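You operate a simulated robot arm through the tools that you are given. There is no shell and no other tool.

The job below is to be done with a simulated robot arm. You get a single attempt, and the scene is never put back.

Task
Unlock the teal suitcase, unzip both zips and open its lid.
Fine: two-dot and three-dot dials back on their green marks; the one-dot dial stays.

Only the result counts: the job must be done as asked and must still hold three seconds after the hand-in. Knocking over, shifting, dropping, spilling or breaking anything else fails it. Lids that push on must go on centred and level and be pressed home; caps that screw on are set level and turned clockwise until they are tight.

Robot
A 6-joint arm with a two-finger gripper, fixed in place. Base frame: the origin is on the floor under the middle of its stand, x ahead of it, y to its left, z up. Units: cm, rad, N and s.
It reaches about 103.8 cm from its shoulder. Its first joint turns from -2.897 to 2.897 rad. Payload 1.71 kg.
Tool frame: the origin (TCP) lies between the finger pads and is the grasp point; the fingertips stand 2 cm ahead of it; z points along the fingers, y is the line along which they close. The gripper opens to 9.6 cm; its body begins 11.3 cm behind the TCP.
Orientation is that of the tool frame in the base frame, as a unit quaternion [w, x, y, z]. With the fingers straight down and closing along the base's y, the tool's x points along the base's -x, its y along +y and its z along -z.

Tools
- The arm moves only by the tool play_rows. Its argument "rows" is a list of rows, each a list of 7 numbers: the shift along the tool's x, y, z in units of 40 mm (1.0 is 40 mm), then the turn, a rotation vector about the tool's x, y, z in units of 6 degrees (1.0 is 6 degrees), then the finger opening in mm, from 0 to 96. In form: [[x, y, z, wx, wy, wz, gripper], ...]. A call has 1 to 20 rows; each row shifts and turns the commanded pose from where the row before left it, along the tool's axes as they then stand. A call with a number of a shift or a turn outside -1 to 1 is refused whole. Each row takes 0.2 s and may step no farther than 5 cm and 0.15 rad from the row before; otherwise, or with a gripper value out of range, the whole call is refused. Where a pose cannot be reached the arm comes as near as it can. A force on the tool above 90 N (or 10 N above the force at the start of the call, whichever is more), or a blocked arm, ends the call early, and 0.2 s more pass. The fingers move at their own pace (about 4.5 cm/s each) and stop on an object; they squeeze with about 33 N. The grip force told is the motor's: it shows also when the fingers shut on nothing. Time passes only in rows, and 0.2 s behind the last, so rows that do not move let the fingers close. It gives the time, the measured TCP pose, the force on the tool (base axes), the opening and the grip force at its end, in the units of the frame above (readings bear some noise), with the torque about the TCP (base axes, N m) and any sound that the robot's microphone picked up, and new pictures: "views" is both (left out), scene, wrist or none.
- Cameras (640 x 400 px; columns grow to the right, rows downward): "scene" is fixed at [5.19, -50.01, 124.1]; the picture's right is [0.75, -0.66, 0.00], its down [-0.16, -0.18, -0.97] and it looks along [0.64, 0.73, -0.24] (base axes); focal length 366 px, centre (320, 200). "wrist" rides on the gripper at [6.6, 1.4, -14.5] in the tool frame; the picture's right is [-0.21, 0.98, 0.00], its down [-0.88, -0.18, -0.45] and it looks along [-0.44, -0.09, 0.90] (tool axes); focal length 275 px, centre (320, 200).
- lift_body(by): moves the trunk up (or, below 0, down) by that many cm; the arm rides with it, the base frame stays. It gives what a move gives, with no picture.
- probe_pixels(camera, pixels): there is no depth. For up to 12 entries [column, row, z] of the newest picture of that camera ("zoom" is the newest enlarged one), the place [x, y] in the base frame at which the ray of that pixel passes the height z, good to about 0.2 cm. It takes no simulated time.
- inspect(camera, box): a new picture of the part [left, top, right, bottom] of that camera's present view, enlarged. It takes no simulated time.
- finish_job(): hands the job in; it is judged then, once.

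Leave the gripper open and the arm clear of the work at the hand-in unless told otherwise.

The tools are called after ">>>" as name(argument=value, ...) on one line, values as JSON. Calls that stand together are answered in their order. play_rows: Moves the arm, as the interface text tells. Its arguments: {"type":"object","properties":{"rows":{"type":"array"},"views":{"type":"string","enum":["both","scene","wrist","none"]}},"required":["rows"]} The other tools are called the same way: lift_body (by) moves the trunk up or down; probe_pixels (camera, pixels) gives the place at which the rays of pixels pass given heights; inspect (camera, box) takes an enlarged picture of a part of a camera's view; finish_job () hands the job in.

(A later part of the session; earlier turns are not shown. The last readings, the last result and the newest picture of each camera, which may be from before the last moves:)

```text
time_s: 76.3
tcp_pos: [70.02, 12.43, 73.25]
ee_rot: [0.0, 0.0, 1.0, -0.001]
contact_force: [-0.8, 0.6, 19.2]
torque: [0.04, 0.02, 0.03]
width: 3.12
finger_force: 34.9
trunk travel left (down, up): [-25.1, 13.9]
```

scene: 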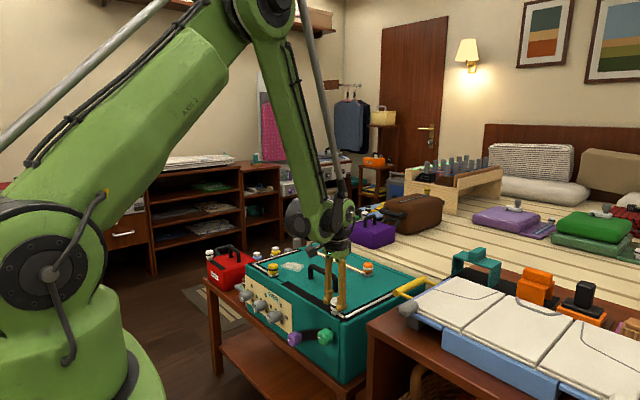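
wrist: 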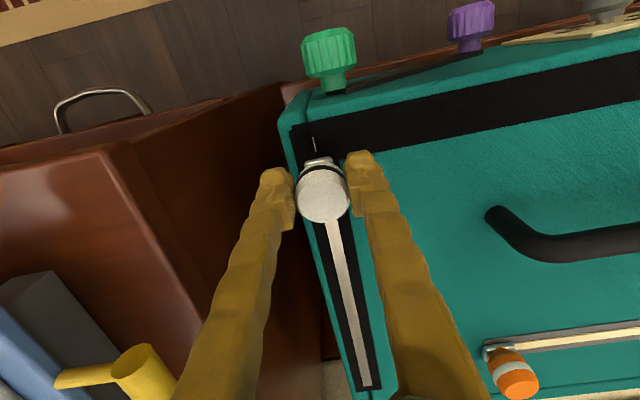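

It follows the side track. The yellow tube (bottom-left) stays clear of the finger. I'll continue +x by 18 cm.

>>> play_rows(rows=[[-0.45, 0, 0, 0, 0, 0, 0], [-0.45, 0, 0, 0, 0, 0, 0], [-0.45, 0, 0, 0, 0, 0, 0], [-0.45, 0, 0, 0, 0, 0, 0], [-0.45, 0, 0, 0, 0, 0, 0], [-0.45, 0, 0, 0, 0, 0, 0], [-0.45, 0, 0, 0, 0, 0, 0], [-0.45, 0, 0, 0, 0, 0, 0], [-0.45, 0, 0, 0, 0, 0, 0], [-0.45, 0, 0, 0, 0, 0, 0]], views="both")

```text
time_s: 78.5
tcp_pos: [88.1, 12.35, 73.19]
ee_rot: [-0.001, 0.0, 1.0, -0.001]
contact_force: [-0.8, 0.3, 6.7]
torque: [0.02, 0.11, -0.01]
width: 3.11
finger_force: 35.1
trunk travel left (down, up): [-25.1, 13.9]
```

scene: 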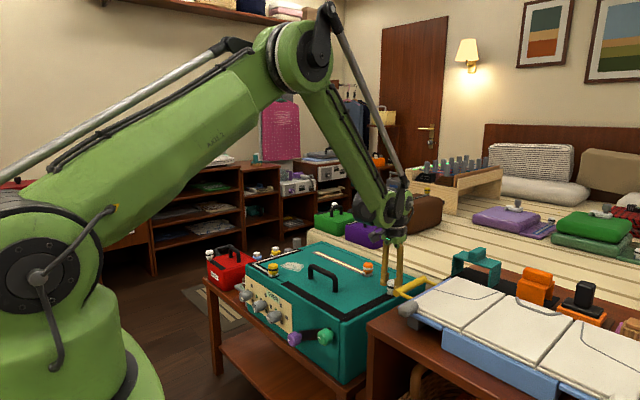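
wrist: 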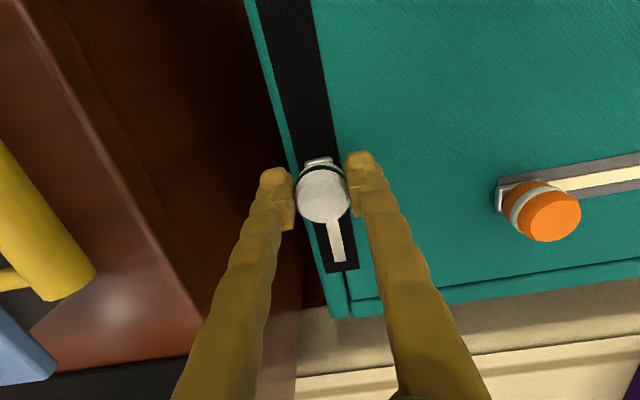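

Nearly there; the white strip ends near px (338,262). I'll probe that to know the remaining travel.

>>> probe_pixels(camera="wrist", pixels=[[338, 262, 69.5], [341, 272, 69.5], [318, 160, 69.8], [315, 150, 69.5]])

```text
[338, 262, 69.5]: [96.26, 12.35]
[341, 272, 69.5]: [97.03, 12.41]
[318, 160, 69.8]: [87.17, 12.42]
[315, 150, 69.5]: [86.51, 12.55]
```

The strip ends at x≈96.3, about 8 cm to go. I'll move 7.2 cm and then take small steps until the stop is felt.

>>> play_rows(rows=[[-0.45, 0, 0, 0, 0, 0, 0], [-0.45, 0, 0, 0, 0, 0, 0], [-0.45, 0, 0, 0, 0, 0, 0], [-0.45, 0, 0, 0, 0, 0, 0], [-0.1, 0, 0, 0, 0, 0, 0], [-0.1, 0, 0, 0, 0, 0, 0]], views="wrist")

```text
time_s: 79.9
tcp_pos: [95.92, 12.5, 73.27]
ee_rot: [0.0, 0.001, 1.0, 0.0]
contact_force: [-9.7, -12.9, 17.6]
torque: [-0.19, 0.07, -0.05]
width: 3.11
finger_force: 34.9
trunk travel left (down, up): [-25.1, 13.9]
```

wrist: 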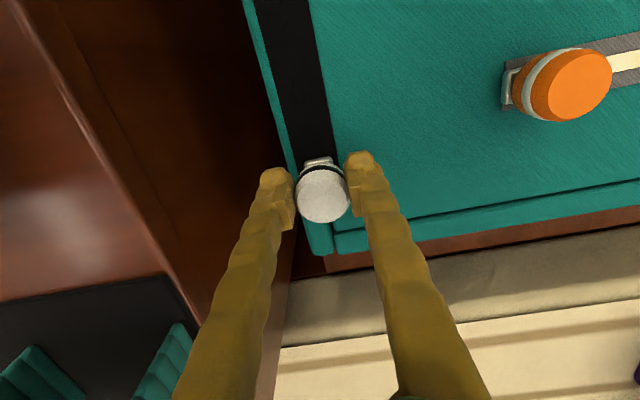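

Almost at the end (−10 N reaction). A little more push to reach the stop.

>>> play_rows(rows=[[-0.08, 0, 0, 0, 0, 0, 0], [-0.08, 0, 0, 0, 0, 0, 0], [-0.06, 0, 0, 0, 0, 0, 0]], views="wrist")

>>> inspect(camera="wrist", box=[220, 110, 440, 270])

```text
time_s: 80.7
tcp_pos: [96.6, 12.45, 73.03]
ee_rot: [-0.001, 0.0, 1.0, 0.0]
contact_force: [-49.6, -8.7, 1.7]
torque: [-0.14, 0.69, -0.13]
width: 3.11
finger_force: 34.9
trunk travel left (down, up): [-25.1, 13.9]
```

wrist: 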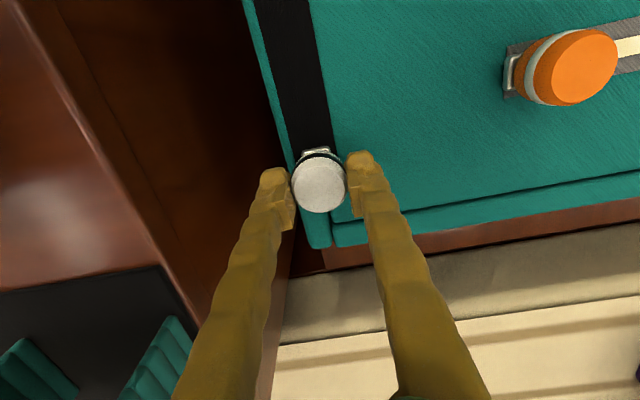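

```text
2.50 times, centred on (330, 190) of wrist
```

zoom: 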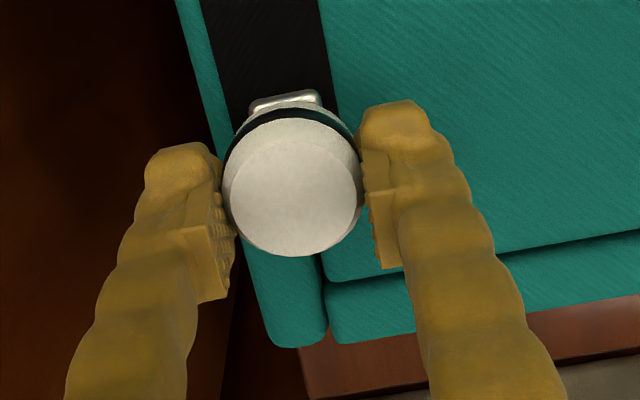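

Reaction −50 N: the white slider is at its end stop. I'll relieve the push, open, and rise clear.

>>> play_rows(rows=[[0.08, 0, 0, 0, 0, 0, 0], [0, 0, 0, 0, 0, 0, 50], [0, 0, 0, 0, 0, 0, 50], [0, 0, 0, 0, 0, 0, 50], [0, 0, -0.8, 0, 0, 0, 50], [0, 0, -0.8, 0, 0, 0, 50], [0, 0, -0.8, 0, 0, 0, 50], [0, 0, -0.8, 0, 0, 0, 50], [0, 0, -0.8, 0, 0, 0, 50]], views="both")

>>> inspect(camera="scene", box=[230, 220, 440, 350])

```text
time_s: 82.7
tcp_pos: [96.63, 12.47, 89.12]
ee_rot: [-0.002, 0.0, 1.0, 0.0]
contact_force: [0.8, 0.1, 0.3]
torque: [-0.01, 0.01, 0.0]
width: 5.01
finger_force: 0.1
trunk travel left (down, up): [-25.1, 13.9]
```

scene: 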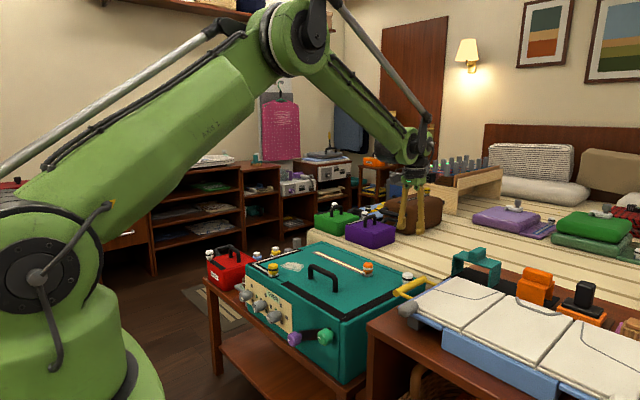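
wrist: 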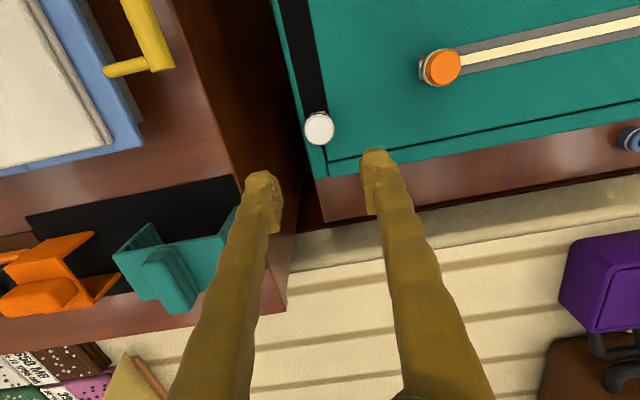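

```text
3.05 times, centred on (335, 285) of scene
```

zoom: 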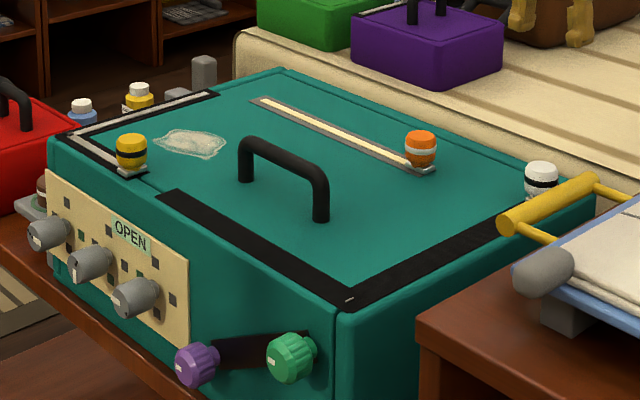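

The right-hand track is fully open, all black. Next is the yellow pull at (67.8, 46.3): I'll travel at z≈89 above the lid.

>>> play_rows(rows=[[0.72, 0.845, 0, 0, 0, 0, 50], [0.72, 0.845, 0, 0, 0, 0, 50], [0.72, 0.845, 0, 0, 0, 0, 50], [0.72, 0.845, 0, 0, 0, 0, 50], [0.72, 0.845, 0, 0, 0, 0, 50], [0.72, 0.845, 0, 0, 0, 0, 50], [0.72, 0.845, 0, 0, 0, 0, 50], [0.72, 0.845, 0, 0, 0, 0, 50], [0.72, 0.845, 0, 0, 0, 0, 50], [0.72, 0.845, 0, 0, 0, 0, 50], [0, 0, 0.8, 0, 0, 0, 50], [0, 0, 0.8, 0, 0, 0, 50], [0, 0, 0, 0, 0, 0, 50]], views="wrist")

```text
time_s: 85.5
tcp_pos: [67.95, 46.58, 82.99]
ee_rot: [-0.002, 0.0, 1.0, -0.001]
contact_force: [-0.9, -0.1, -0.3]
torque: [-0.03, 0.03, -0.01]
width: 4.98
finger_force: 0.2
trunk travel left (down, up): [-25.1, 13.9]
```

wrist: 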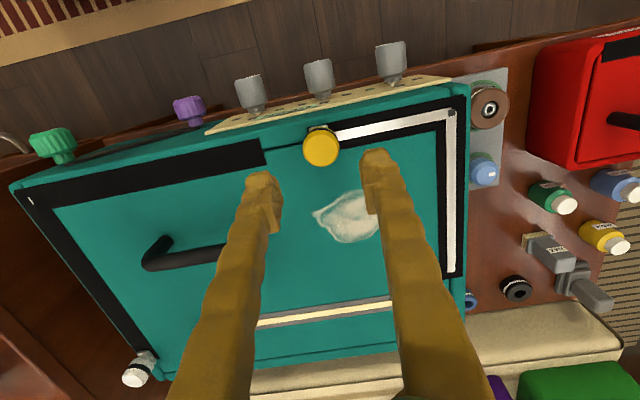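

I'm above the yellow pull, at px (321,147). Before sliding it left I'll check the nearby items left of the suitcase: the blue knob (483,168), the spool (490,105), and the bottles.

>>> probe_pixels(camera="wrist", pixels=[[321, 147, 74], [483, 168, 60], [483, 168, 70], [490, 105, 60], [490, 105, 70], [470, 300, 60], [470, 300, 70], [567, 205, 65], [517, 288, 60], [452, 114, 69.5], [451, 272, 69.5]])

>>> inspect(camera="scene", box=[200, 230, 320, 310])

```text
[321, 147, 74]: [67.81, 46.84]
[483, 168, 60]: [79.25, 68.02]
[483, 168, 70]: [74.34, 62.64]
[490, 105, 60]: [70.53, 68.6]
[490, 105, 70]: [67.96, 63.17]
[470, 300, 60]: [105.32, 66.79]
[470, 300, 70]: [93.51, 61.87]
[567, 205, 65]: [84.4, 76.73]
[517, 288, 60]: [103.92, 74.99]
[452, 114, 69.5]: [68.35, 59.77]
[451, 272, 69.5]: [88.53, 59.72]
```

```text
5.00 times, centred on (260, 270) of scene
```

zoom: 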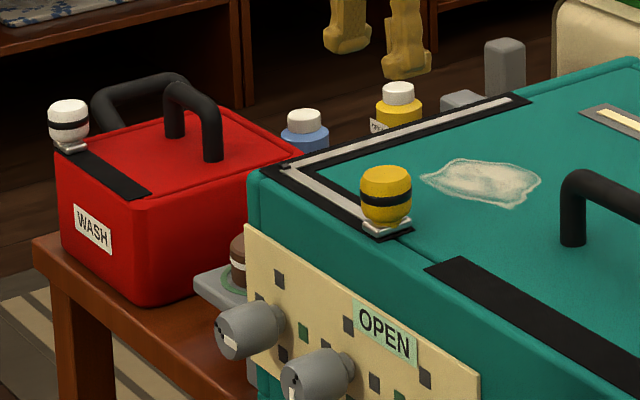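

The items to the left are lower or farther out (y≥63 and below the lid), so the finger path at y≤63.5, z≥71 is clear. Descending on the yellow knob.

>>> play_rows(rows=[[0.03, 0.05, 0.82, 0, 0, 0, 50], [0, 0, 0.82, 0, 0, 0, 50], [0, 0, 0.82, 0, 0, 0, 50], [0, 0, 0, 0, 0, 0, 50]], views="wrist")

```text
time_s: 86.5
tcp_pos: [67.95, 46.38, 72.89]
ee_rot: [-0.002, 0.001, 1.0, -0.001]
contact_force: [-0.8, 0.0, -0.6]
torque: [0.0, 0.01, -0.02]
width: 4.97
finger_force: 0.1
trunk travel left (down, up): [-25.1, 13.9]
```

wrist: 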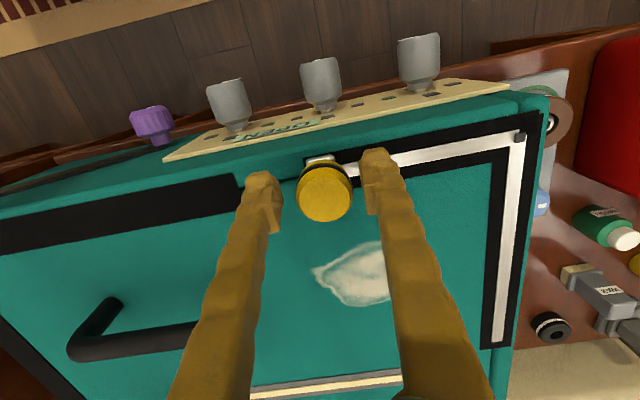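

The yellow knob is between the fingers. Closing, then starting to slide left (+y).

>>> play_rows(rows=[[0, 0, 0, 0, 0, 0, 25], [0, 0, 0, 0, 0, 0, 0], [0, 0, 0, 0, 0, 0, 0], [0, 0.2, 0, 0, 0, 0, 0], [0, 0.25, 0, 0, 0, 0, 0], [0, 0.25, 0, 0, 0, 0, 0]], views="wrist")

```text
time_s: 87.9
tcp_pos: [67.92, 49.1, 73.02]
ee_rot: [-0.001, 0.002, 1.0, -0.001]
contact_force: [-0.6, -1.0, -5.6]
torque: [-0.12, -0.01, -0.06]
width: 3.11
finger_force: 35.6
trunk travel left (down, up): [-25.1, 13.9]
```

wrist: 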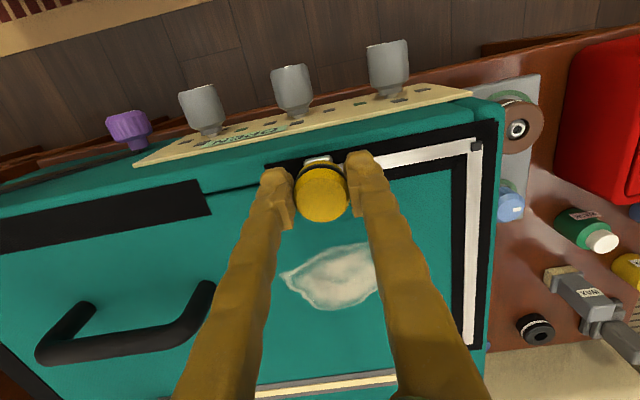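

It slides left with little force. Continuing about 10.5 cm to the left corner.

>>> play_rows(rows=[[0, 0.45, 0, 0, 0, 0, 0], [0, 0.45, 0, 0, 0, 0, 0], [0, 0.45, 0, 0, 0, 0, 0], [0, 0.45, 0, 0, 0, 0, 0], [0, 0.45, 0, 0, 0, 0, 0], [0, 0.25, 0, 0, 0, 0, 0], [0, 0.1, 0, 0, 0, 0, 0], [0, 0, 0, 0, 0, 0, 0]], views="both")

>>> inspect(camera="wrist", box=[220, 110, 440, 270])

```text
time_s: 89.7
tcp_pos: [67.83, 59.51, 72.95]
ee_rot: [0.0, 0.001, 1.0, 0.0]
contact_force: [27.9, 0.5, 20.8]
torque: [0.01, -0.42, 0.0]
width: 3.11
finger_force: 35.2
trunk travel left (down, up): [-25.1, 13.9]
```

scene: 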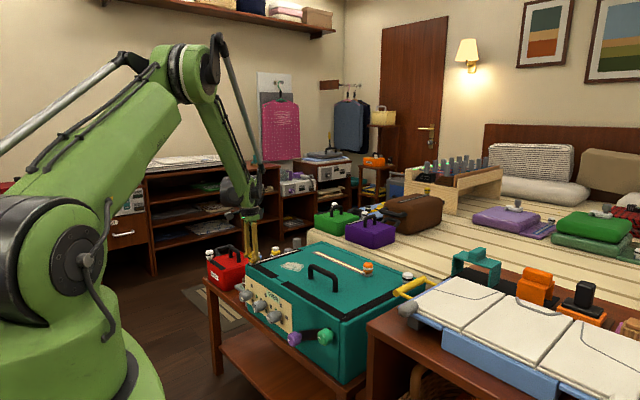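
wrist: 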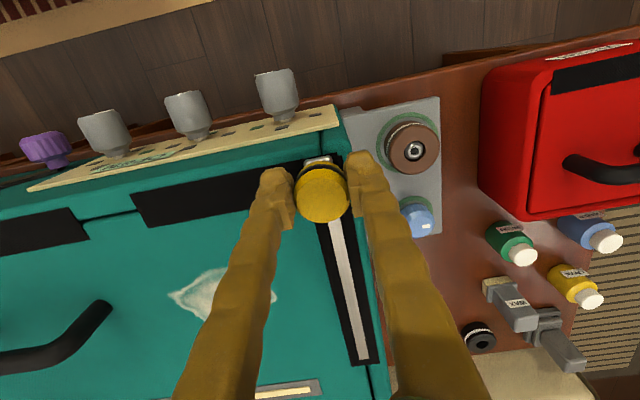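

```text
2.50 times, centred on (330, 190) of wrist
```

zoom: 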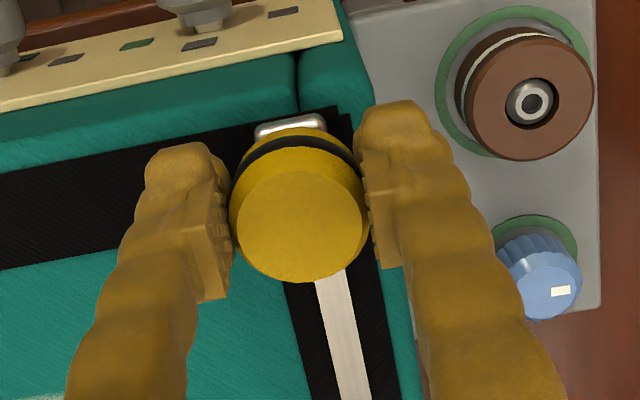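

The yellow slider base lines up with the left side strip, so it's at the corner. Now dragging it back (+x), 2.4 cm to test.

>>> play_rows(rows=[[-0.2, 0, 0, 0, 0, 0, 0], [-0.2, 0, 0, 0, 0, 0, 0], [-0.2, 0, 0, 0, 0, 0, 0]], views="wrist")

```text
time_s: 90.5
tcp_pos: [70.07, 59.59, 73.04]
ee_rot: [-0.001, 0.0, 1.0, 0.0]
contact_force: [-1.8, 10.7, 10.6]
torque: [0.19, 0.17, 0.07]
width: 3.1
finger_force: 35.4
trunk travel left (down, up): [-25.1, 13.9]
```

wrist: 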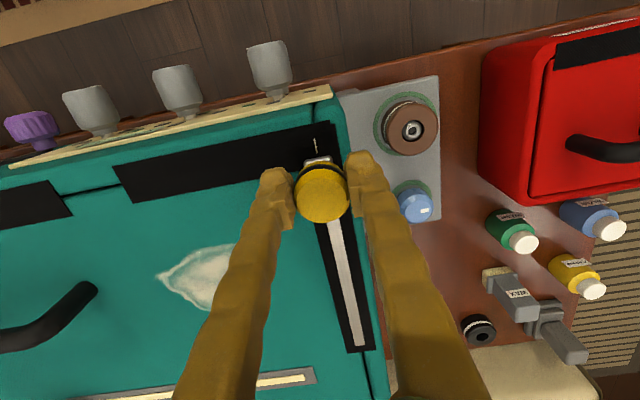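

It follows. I'll continue back toward the track end near x≈88.

>>> play_rows(rows=[[-0.45, 0, 0, 0, 0, 0, 0], [-0.45, 0, 0, 0, 0, 0, 0], [-0.45, 0, 0, 0, 0, 0, 0], [-0.45, 0, 0, 0, 0, 0, 0], [-0.45, 0, 0, 0, 0, 0, 0], [-0.45, 0, 0, 0, 0, 0, 0], [-0.45, 0, 0, 0, 0, 0, 0], [-0.45, 0, 0, 0, 0, 0, 0]], views="wrist")

```text
time_s: 92.3
tcp_pos: [84.17, 59.67, 72.93]
ee_rot: [0.0, 0.001, 1.0, -0.001]
contact_force: [0.2, 0.1, 16.1]
torque: [0.06, 0.13, 0.02]
width: 3.11
finger_force: 34.8
trunk travel left (down, up): [-25.1, 13.9]
```

wrist: 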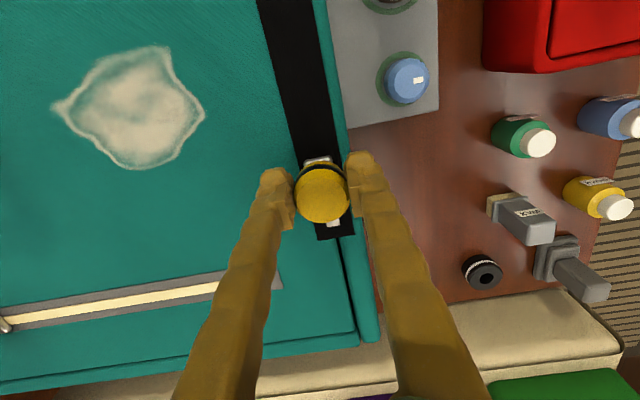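

Only a small white bit remains ahead of the slider. I'll push on until the stop is felt.

>>> play_rows(rows=[[-0.35, 0, 0, 0, 0, 0, 0], [-0.3, 0, 0, 0, 0, 0, 0], [-0.1, 0, 0, 0, 0, 0, 0], [-0.1, 0, 0, 0, 0, 0, 0], [-0.08, 0, 0, 0, 0, 0, 0]], views="wrist")

```text
time_s: 93.5
tcp_pos: [87.3, 59.69, 73.04]
ee_rot: [-0.002, -0.001, 1.0, 0.001]
contact_force: [-1.2, 55.1, -6.7]
torque: [0.74, 0.08, 0.21]
width: 3.15
finger_force: 34.8
out of reach, approached as far as the arm can: row 3, 4
trunk travel left (down, up): [-25.1, 13.9]
```

wrist: 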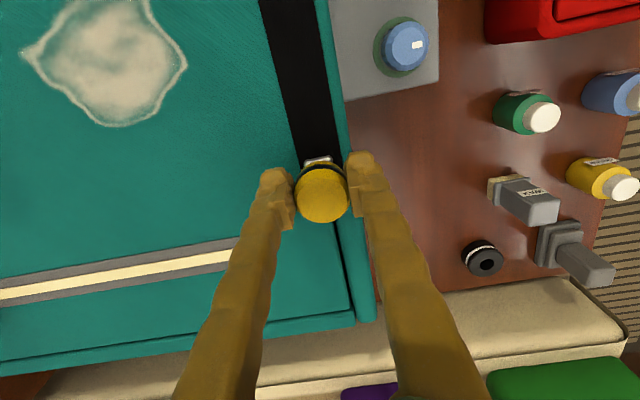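

I hit the reach limit at x≈87.3 (far left-back). I'll release, rise 16 cm and look, then lower the trunk by about the same to gain reach.

>>> play_rows(rows=[[0.03, 0.05, 0, 0, 0, 0, 0], [0, 0, 0, 0, 0, 0, 46], [0, 0, 0, 0, 0, 0, 46], [0, 0, 0, 0, 0, 0, 46], [0, 0, -0.8, 0, 0, 0, 46], [0, 0, -0.8, 0, 0, 0, 46], [0, 0, -0.8, 0, 0, 0, 46], [0, 0, -0.8, 0, 0, 0, 46]], views="both")

>>> inspect(camera="wrist", box=[220, 60, 440, 220])

```text
time_s: 95.3
tcp_pos: [87.22, 59.25, 85.8]
ee_rot: [-0.001, 0.001, 1.0, -0.001]
contact_force: [-0.6, -0.2, 0.5]
torque: [0.01, 0.02, 0.01]
width: 4.6
finger_force: 0.0
out of reach, approached as far as the arm can: row 1
trunk travel left (down, up): [-25.1, 13.9]
```

scene: 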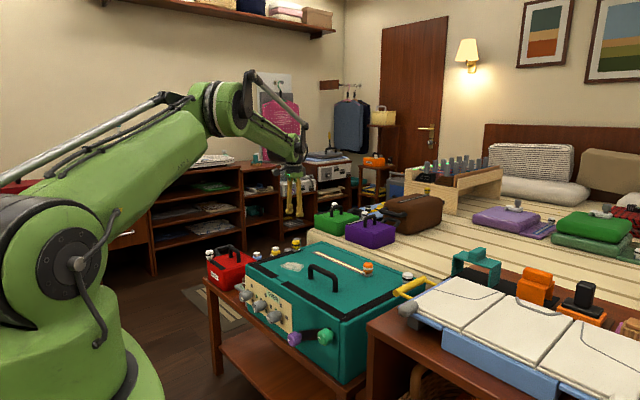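
wrist: 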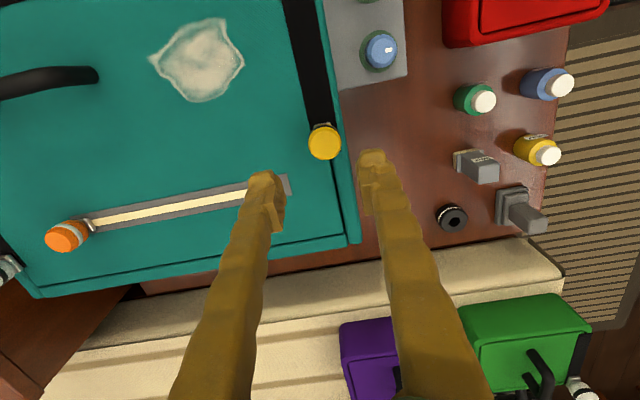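

```text
2.50 times, centred on (330, 140) of wrist
```

zoom: 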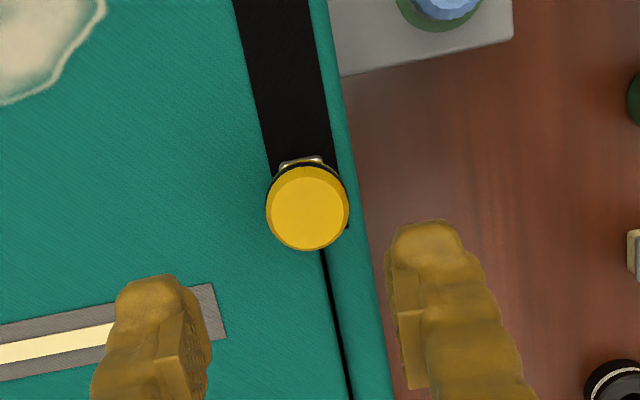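

The knob looks almost at the end; the black border's end corner shows at zoom (347,228). I'll measure the knob position against the border end.

>>> probe_pixels(camera="wrist", pixels=[[325.2, 143.2, 74], [325.2, 143.2, 73], [340.8, 151.2, 69.5], [321, 123, 70]])

>>> inspect(camera="scene", box=[230, 215, 430, 335])

```text
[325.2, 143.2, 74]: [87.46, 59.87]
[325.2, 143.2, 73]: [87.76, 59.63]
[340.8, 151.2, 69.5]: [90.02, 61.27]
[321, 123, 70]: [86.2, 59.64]
```

```text
3.20 times, centred on (330, 275) of scene
```

zoom: 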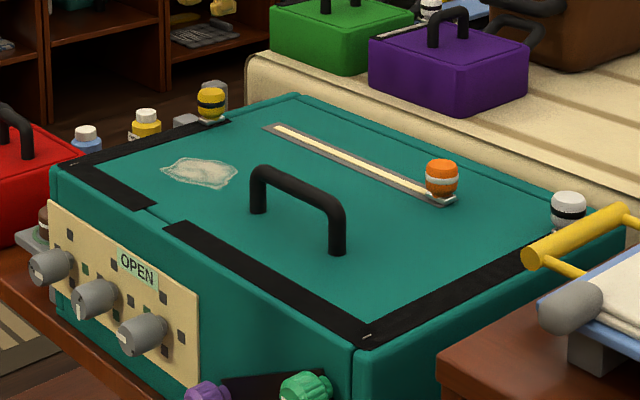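

The knob is at x≈87.6 and the strip ends at x≈88.8, so it's about 1.2 cm short. Tilting the tool 30° forward brings the wrist inward and gives the reach. I'll tilt in place above the knob.

>>> play_rows(rows=[[0, 0, 0, 0, -1, 0, 48], [0, 0, 0, 0, -1, 0, 48], [0, 0, 0, 0, -1, 0, 48], [0, 0, 0, 0, -1, 0, 48], [0, 0, 0, 0, -1, 0, 48], [0.05, 0.1, 0.1, 0, 0, 0, 48], [0, 0, 0, 0, 0, 0, 48]], views="wrist")

```text
time_s: 96.9
tcp_pos: [87.39, 59.77, 85.64]
ee_rot: [0.257, 0.0, 0.966, -0.001]
contact_force: [0.9, 0.2, -0.5]
torque: [0.03, 0.02, 0.01]
width: 4.81
finger_force: 0.0
trunk travel left (down, up): [-25.1, 13.9]
```

wrist: 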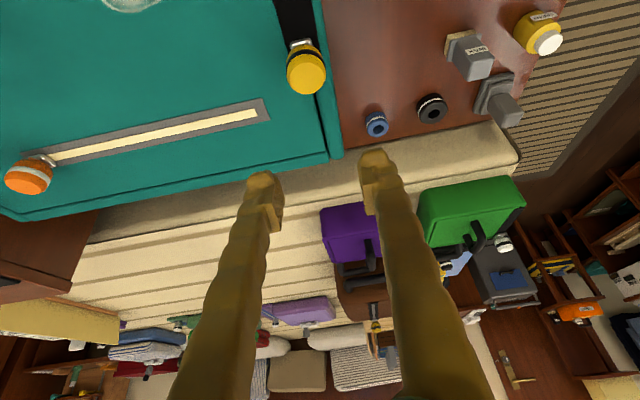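

The tilt worked. I'll descend vertically over the yellow knob to z≈73.2.

>>> play_rows(rows=[[0.375, 0, 0.684, 0, 0, 0, 48], [0.375, 0, 0.684, 0, 0, 0, 48], [0.375, 0, 0.684, 0, 0, 0, 48], [0.36, 0, 0.67, 0, 0, 0, 48], [0, 0, 0, 0, 0, 0, 48]], views="both")

```text
time_s: 98.1
tcp_pos: [87.43, 59.68, 73.04]
ee_rot: [0.257, 0.0, 0.966, 0.0]
contact_force: [0.4, 0.2, 0.4]
torque: [0.02, 0.0, 0.0]
width: 4.8
finger_force: 0.1
trunk travel left (down, up): [-25.1, 13.9]
```

scene: 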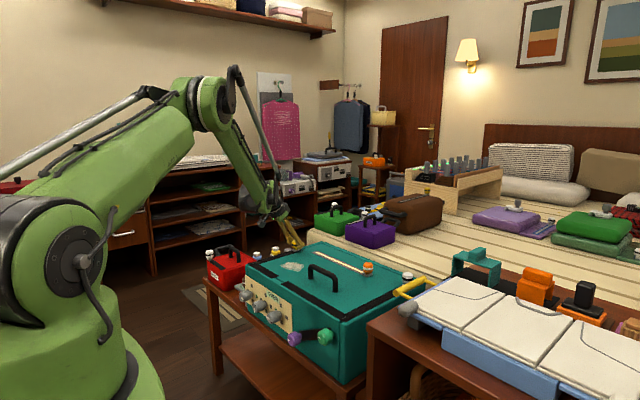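
wrist: 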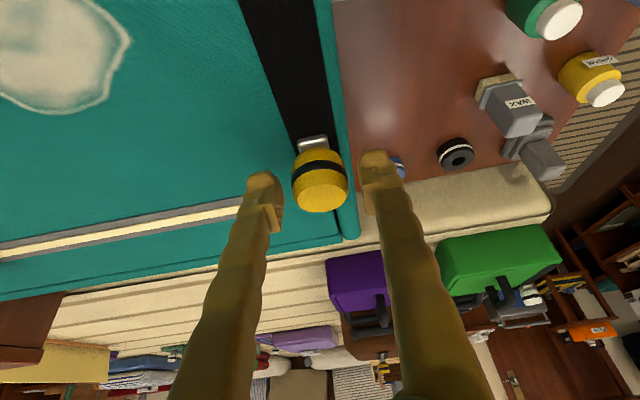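

The fingers flank the yellow knob. I'll close and push +x in small steps until the stop.

>>> play_rows(rows=[[0, 0, 0, 0, 0, 0, 25], [0, 0, 0, 0, 0, 0, 0], [0, 0, 0, 0, 0, 0, 0], [-0.1, 0, 0.058, 0, 0, 0, 0], [-0.1, 0, 0.058, 0, 0, 0, 0], [-0.07, 0, 0.04, 0, 0, 0, 0]], views="wrist")

```text
time_s: 99.5
tcp_pos: [88.44, 59.89, 73.22]
ee_rot: [0.255, 0.0, 0.967, -0.002]
contact_force: [-46.3, -13.7, -12.0]
torque: [-0.1, 0.75, -0.19]
width: 3.1
finger_force: 34.7
trunk travel left (down, up): [-25.1, 13.9]
```

wrist: 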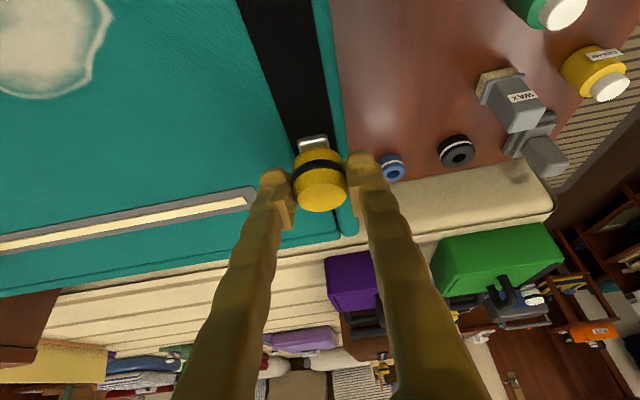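

−46 N: the yellow slider is at its end stop. I'll relieve, open, and rise vertically.

>>> play_rows(rows=[[0.07, 0, -0.04, 0, 0, 0, 0], [0, 0, 0, 0, 0, 0, 50], [0, 0, 0, 0, 0, 0, 50], [0, 0, 0, 0, 0, 0, 50], [-0.45, 0, -0.78, 0, 0, 0, 50], [-0.45, 0, -0.78, 0, 0, 0, 50], [-0.45, 0, -0.78, 0, 0, 0, 50], [-0.45, 0, -0.78, 0, 0, 0, 50], [-0.45, 0, -0.78, 0, 0, 0, 50]], views="both")

>>> inspect(camera="scene", box=[230, 215, 430, 335])

```text
time_s: 101.5
tcp_pos: [88.55, 59.51, 91.23]
ee_rot: [0.257, 0.0, 0.966, -0.001]
contact_force: [1.2, 0.3, 0.2]
torque: [-0.01, 0.02, 0.0]
width: 5.01
finger_force: 0.0
trunk travel left (down, up): [-25.1, 13.9]
```

scene: 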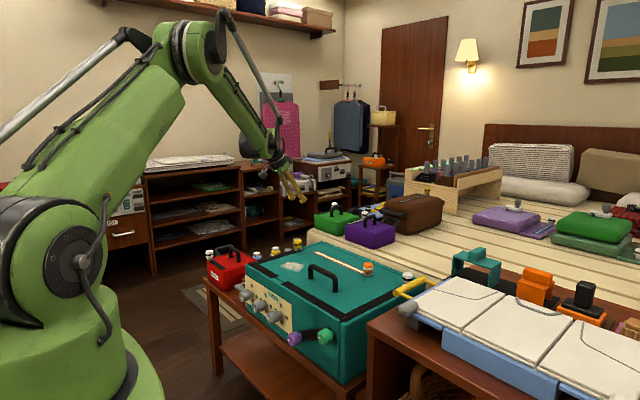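
wrist: 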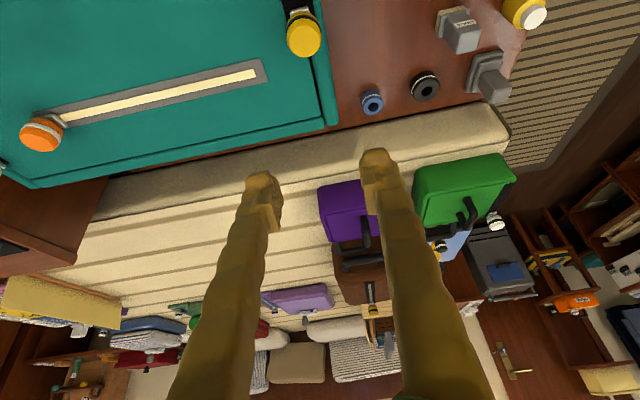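

```text
3.20 times, centred on (330, 275) of scene
```

zoom: 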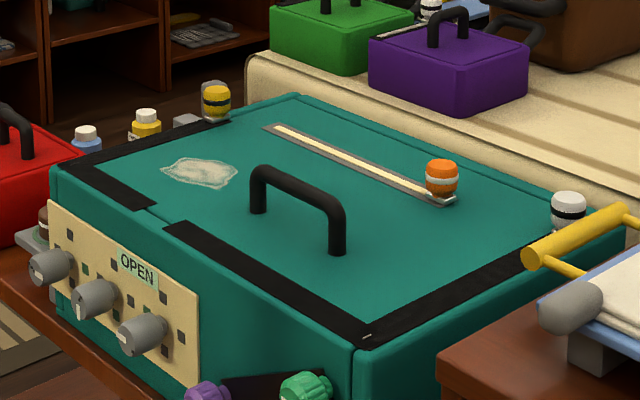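

Both zips are fully open and the label reads OPEN. Now the lid: I'll bring the hand back to vertical above the handle area for a careful look at the handle and the hinge line.

>>> play_rows(rows=[[0.866, 0, -0.5, 0, 0, 0, 50], [0.866, 0, -0.5, 0, 0, 0, 50], [0.866, 0, -0.5, 0, 0, 0, 50], [0, -0.9, 0, 0, 1, 0, 50], [0, -0.9, 0, 0, 1, 0, 50], [0, -0.9, 0, 0, 1, 0, 50], [0, -0.9, 0, 0, 1, 0, 50], [0, -0.9, 0, 0, 1, 0, 50], [0.4, -0.9, 0, 0, 0, 0, 96], [0.4, -0.9, 0, 0, 0, 0, 96], [0.4, -0.9, 0, 0, 0, 0, 96], [0, 0, 0, 0, 0, 0, 96]], views="both")

```text
time_s: 104.1
tcp_pos: [71.53, 30.86, 91.26]
ee_rot: [0.0, 0.0, 1.0, -0.001]
contact_force: [0.8, 0.0, 0.2]
torque: [0.01, -0.03, 0.01]
width: 9.58
finger_force: 0.0
trunk travel left (down, up): [-25.1, 13.9]
```

scene: 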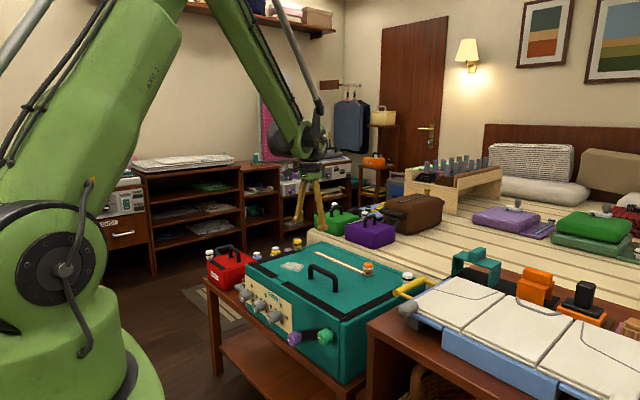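
wrist: 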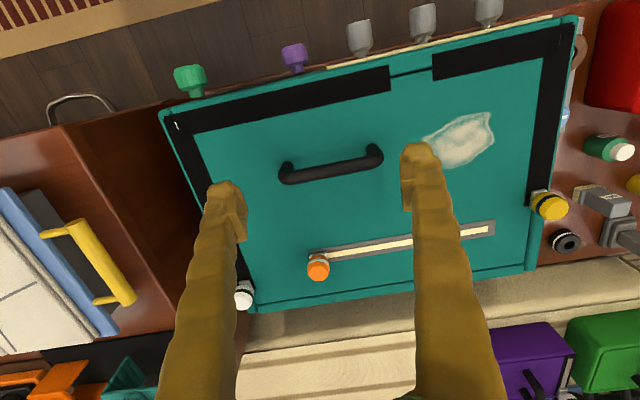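

I'll enlarge the handle and the lid's back seam.

>>> inspect(camera="wrist", box=[250, 120, 410, 220])

>>> inspect(camera="wrist", box=[150, 60, 600, 330])

>>> inspect(camera="scene", box=[290, 245, 350, 305])

```text
4.00 times, centred on (330, 170) of wrist
```

zoom: 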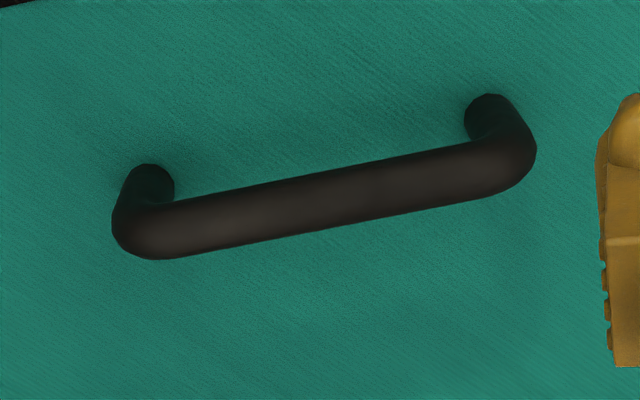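

```text
1.42 times, centred on (375, 195) of wrist
```

zoom: 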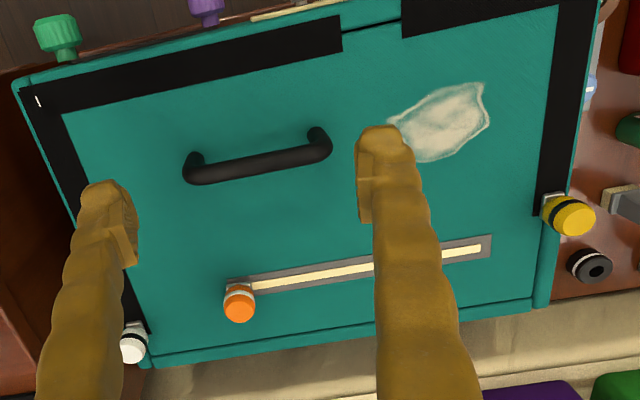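

```text
6.67 times, centred on (320, 275) of scene
```

zoom: 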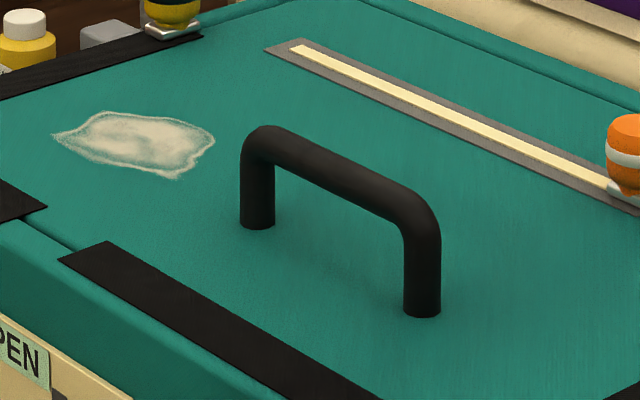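

Probing the handle's posts and bar from both cameras to get its height, and the back seam.

>>> probe_pixels(camera="wrist", pixels=[[287.5, 164.5, 69.7], [372.5, 148, 69.7], [331.25, 170, 73], [331.25, 170, 74], [331.25, 170, 75], [331.25, 170, 76], [287.5, 178, 74.5], [376.25, 160.75, 74.5], [248.5, 304.2, 69.5], [526.4, 264, 69.5], [250, 311, 69.5], [532, 270, 69.5]])

>>> probe_pixels(camera="scene", pixels=[[310.55, 278.75, 69.7], [335.4, 291.8, 69.7], [323, 271.7, 73], [323, 271.7, 74], [323, 271.7, 75], [323, 271.7, 76], [311.75, 266.3, 74.5], [334.7, 277.25, 74.5]])

```text
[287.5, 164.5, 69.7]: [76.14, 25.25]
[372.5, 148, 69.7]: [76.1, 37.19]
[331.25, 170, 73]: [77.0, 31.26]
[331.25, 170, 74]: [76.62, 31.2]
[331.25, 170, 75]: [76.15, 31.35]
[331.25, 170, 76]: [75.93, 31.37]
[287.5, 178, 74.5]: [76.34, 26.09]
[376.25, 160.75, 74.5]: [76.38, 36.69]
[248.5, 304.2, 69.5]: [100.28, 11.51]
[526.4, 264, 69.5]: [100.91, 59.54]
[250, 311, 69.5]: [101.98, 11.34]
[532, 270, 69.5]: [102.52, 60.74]
```

```text
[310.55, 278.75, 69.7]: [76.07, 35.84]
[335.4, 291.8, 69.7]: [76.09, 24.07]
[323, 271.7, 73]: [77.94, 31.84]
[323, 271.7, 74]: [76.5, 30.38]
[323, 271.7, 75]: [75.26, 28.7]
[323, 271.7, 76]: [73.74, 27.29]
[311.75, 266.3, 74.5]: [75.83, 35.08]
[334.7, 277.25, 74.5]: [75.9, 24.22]
```

Handle bar: axis at x≈76.3, z≈74, spanning y 25–37; the lid's back seam is at x≈100.5. To grip the bar, the fingers must close along x. I'll raise the trunk 10 cm for reach at the end of the swing, then roll the hand 90°.

>>> lift_body(by=10)

>>> play_rows(rows=[[0, 0, 0, 0, 0, 1, 50], [0, 0, 0, 0, 0, 1, 50], [0, 0, 0, 0, 0, 1, 50], [0, 0, 0, 0, 0, 1, 50], [0, 0, 0, 0, 0, 1, 50], [0, 0, 0, 0, 0, 1, 50], [0, 0, 0, 0, 0, 1, 50], [0, 0, 0, 0, 0, 1, 50], [0, 0, 0, 0, 0, 1, 50], [0, 0, 0, 0, 0, 1, 50], [0, 0, 0, 0, 0, 1, 50], [0, 0, 0, 0, 0, 1, 50], [0, 0, 0, 0, 0, 1, 50], [0, 0, 0, 0, 0, 1, 50], [0, 0, 0, 0, 0, 1, 50]], views="both")

```text
time_s: 105.5
tcp_pos: [71.62, 30.92, 101.17]
ee_rot: [-0.002, 0.0, 1.0, -0.001]
contact_force: [0.1, 1.4, -0.5]
torque: [-0.01, 0.0, -0.03]
width: 9.61
finger_force: 0.0
trunk travel left (down, up): [-35.1, 3.9]
```

```text
time_s: 108.7
tcp_pos: [71.57, 30.97, 101.18]
ee_rot: [0.001, 0.708, 0.707, -0.001]
contact_force: [1.0, 0.2, 0.2]
torque: [-0.03, -0.04, 0.01]
width: 4.99
finger_force: 0.1
trunk travel left (down, up): [-35.1, 3.9]
```

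scene: 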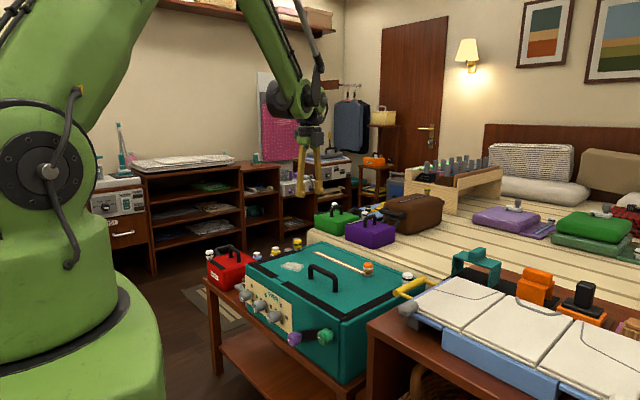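
wrist: 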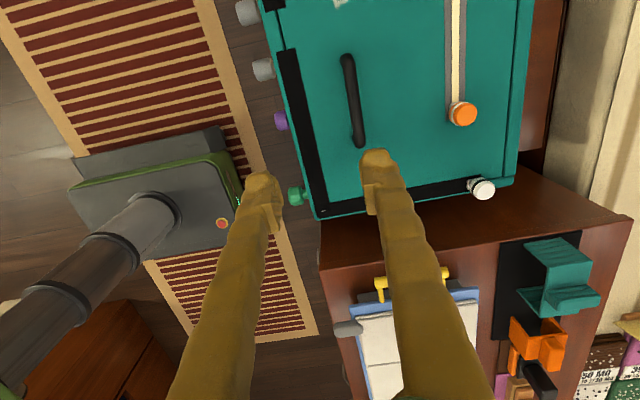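

The roll worked: tool y now points along +x. I'll move above the bar at (76.3, 29, ~84) and check alignment.

>>> play_rows(rows=[[-0.25, 0.6, 0, 0, 0, 0, 50], [-0.24, 0.58, 0, 0, 0, 0, 50], [0, 0, 0.9, 0, 0, 0, 50], [0, 0, 0.9, 0, 0, 0, 50], [0, 0, 0.9, 0, 0, 0, 50], [0, 0, 0.9, 0, 0, 0, 50], [0, 0, 0.7, 0, 0, 0, 50], [0, 0, 0, 0, 0, 0, 50]], views="both")

>>> inspect(camera="scene", box=[260, 220, 380, 310])

```text
time_s: 110.5
tcp_pos: [76.26, 28.87, 84.13]
ee_rot: [0.0, 0.707, 0.707, -0.003]
contact_force: [0.0, -0.1, -0.2]
torque: [-0.01, -0.01, 0.03]
width: 5.0
finger_force: 0.1
trunk travel left (down, up): [-35.1, 3.9]
```

scene: 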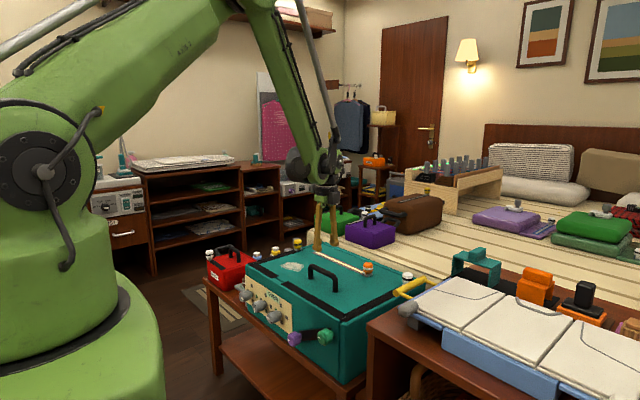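
wrist: 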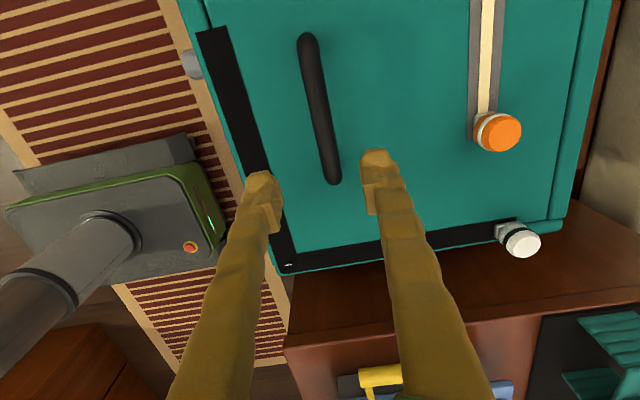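

```text
4.44 times, centred on (320, 265) of scene
```

zoom: 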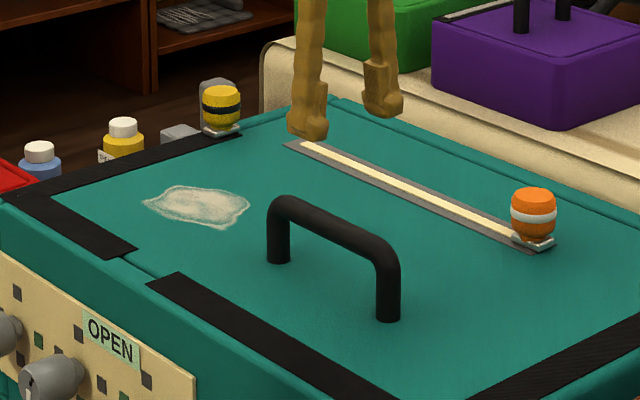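

I'll verify the bar's position from this view.

>>> probe_pixels(camera="wrist", pixels=[[321, 110, 74], [332, 165, 74], [310, 55, 74], [321, 110, 74.7], [335, 178, 74]])

```text
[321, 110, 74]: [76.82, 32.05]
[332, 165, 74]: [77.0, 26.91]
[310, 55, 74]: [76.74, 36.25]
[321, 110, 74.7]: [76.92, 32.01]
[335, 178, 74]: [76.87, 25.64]
```

The bar is at x≈76.7. I'll shift 3 mm and descend to z≈74 around it.

>>> play_rows(rows=[[0, 0.09, 0.5, 0, 0, 0, 50], [0, 0, 0.8, 0, 0, 0, 50], [0, 0, 0.8, 0, 0, 0, 50], [0, 0, 0.42, 0, 0, 0, 50], [0, 0, 0, 0, 0, 0, 50]], views="both")

>>> inspect(camera="scene", box=[260, 220, 380, 310])

```text
time_s: 111.7
tcp_pos: [76.7, 29.05, 73.89]
ee_rot: [0.0, 0.707, 0.707, -0.002]
contact_force: [-1.8, 0.6, 0.9]
torque: [0.0, -0.02, 0.01]
width: 5.0
finger_force: 0.0
trunk travel left (down, up): [-35.1, 3.9]
```

scene: 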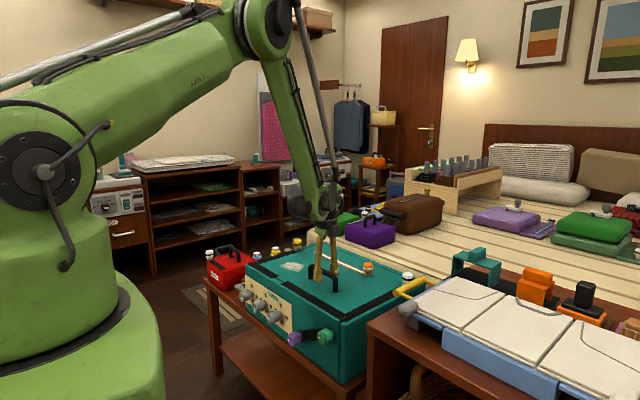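
wrist: 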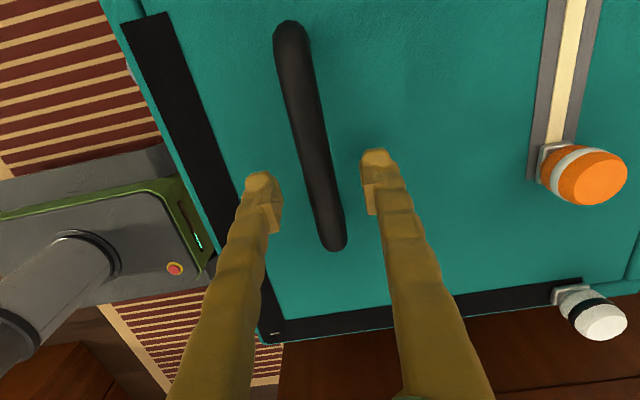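

```text
4.44 times, centred on (320, 265) of scene
```

zoom: 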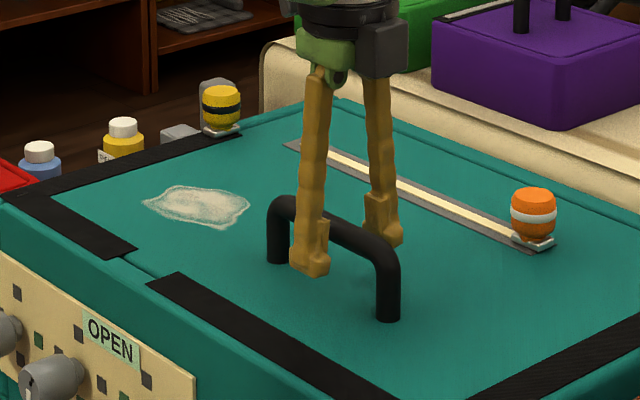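

The fingers straddle the bar. Closing on it.

>>> play_rows(rows=[[0, 0, 0, 0, 0, 0, 25], [0, 0, 0, 0, 0, 0, 0], [0, 0, 0, 0, 0, 0, 0], [0, 0, 0, 0, 0, 0, 0]], views="none")

```text
time_s: 112.7
tcp_pos: [76.84, 29.0, 73.81]
ee_rot: [0.0, 0.708, 0.706, -0.001]
contact_force: [27.1, 3.0, 6.1]
torque: [0.05, -0.05, 0.03]
width: 1.34
finger_force: 35.1
trunk travel left (down, up): [-35.1, 3.9]
```

Gripped (bar 1.34 cm thick). I'll lift along an arc about the hinge near (100.5, z≈69.5), starting with the first ~6° in small steps and watching forces.

>>> play_rows(rows=[[0, 0.05, -0.15, 0, 0, 0, 0], [0, 0.06, -0.23, 0, 0, 0, 0], [0, 0.08, -0.23, 0, 0, 0, 0], [0, 0, 0, 0, 0, 0, 0]], views="both")

>>> inspect(camera="scene", box=[230, 215, 430, 335])

```text
time_s: 113.7
tcp_pos: [77.47, 29.09, 76.14]
ee_rot: [0.0, 0.707, 0.708, -0.001]
contact_force: [24.7, 32.0, -14.0]
torque: [0.29, 0.0, 0.05]
width: 1.32
finger_force: 34.5
trunk travel left (down, up): [-35.1, 3.9]
```

scene: 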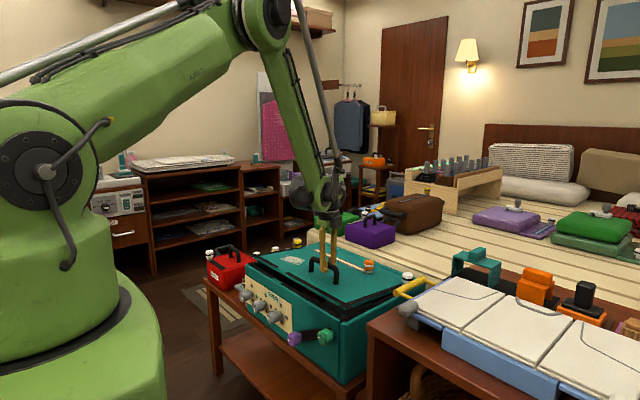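
wrist: 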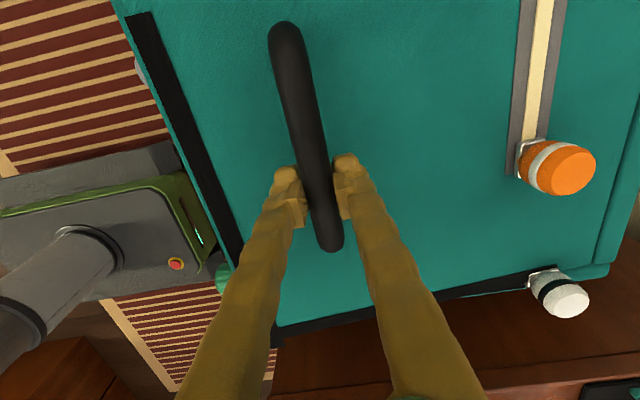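

```text
3.20 times, centred on (330, 275) of scene
```

zoom: 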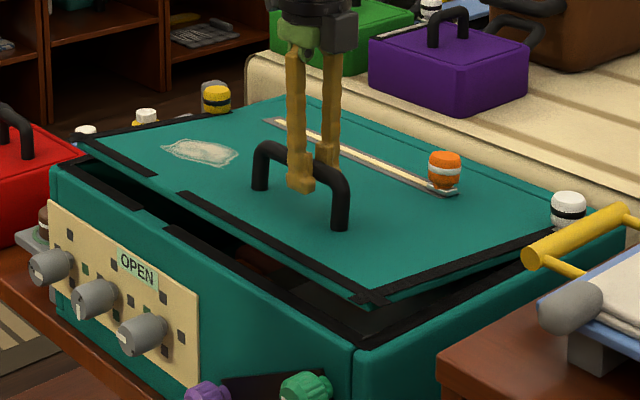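

The lid is lifting, opening at the front (the pulls stay on the body). Forces are modest. I'll continue the arc to about 18° with small corrections.

>>> play_rows(rows=[[0.03, 0.13, -0.295, 0, 0, 0, 0], [0, 0.11, -0.295, 0, 0, 0, 0], [0, 0.1375, -0.2825, 0, 0, 0, 0], [0, 0.1375, -0.2825, 0, 0, 0, 0], [0, 0, 0, 0, 0, 0, 0]], views="both")

```text
time_s: 114.9
tcp_pos: [79.4, 29.08, 80.9]
ee_rot: [0.0, 0.707, 0.707, -0.002]
contact_force: [-14.3, 16.5, -0.5]
torque: [-0.04, 0.09, 0.02]
width: 1.33
finger_force: 34.9
trunk travel left (down, up): [-35.1, 3.9]
```

scene: 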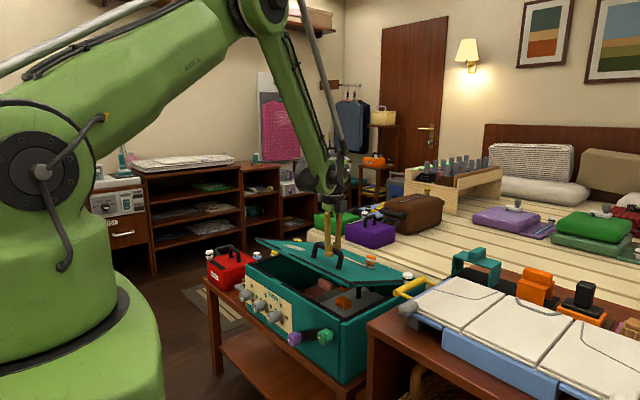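
wrist: 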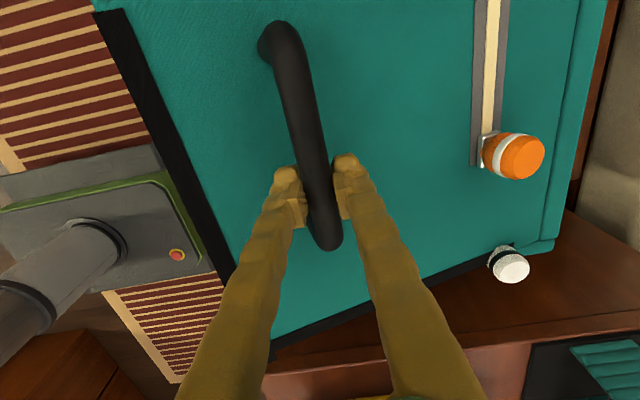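

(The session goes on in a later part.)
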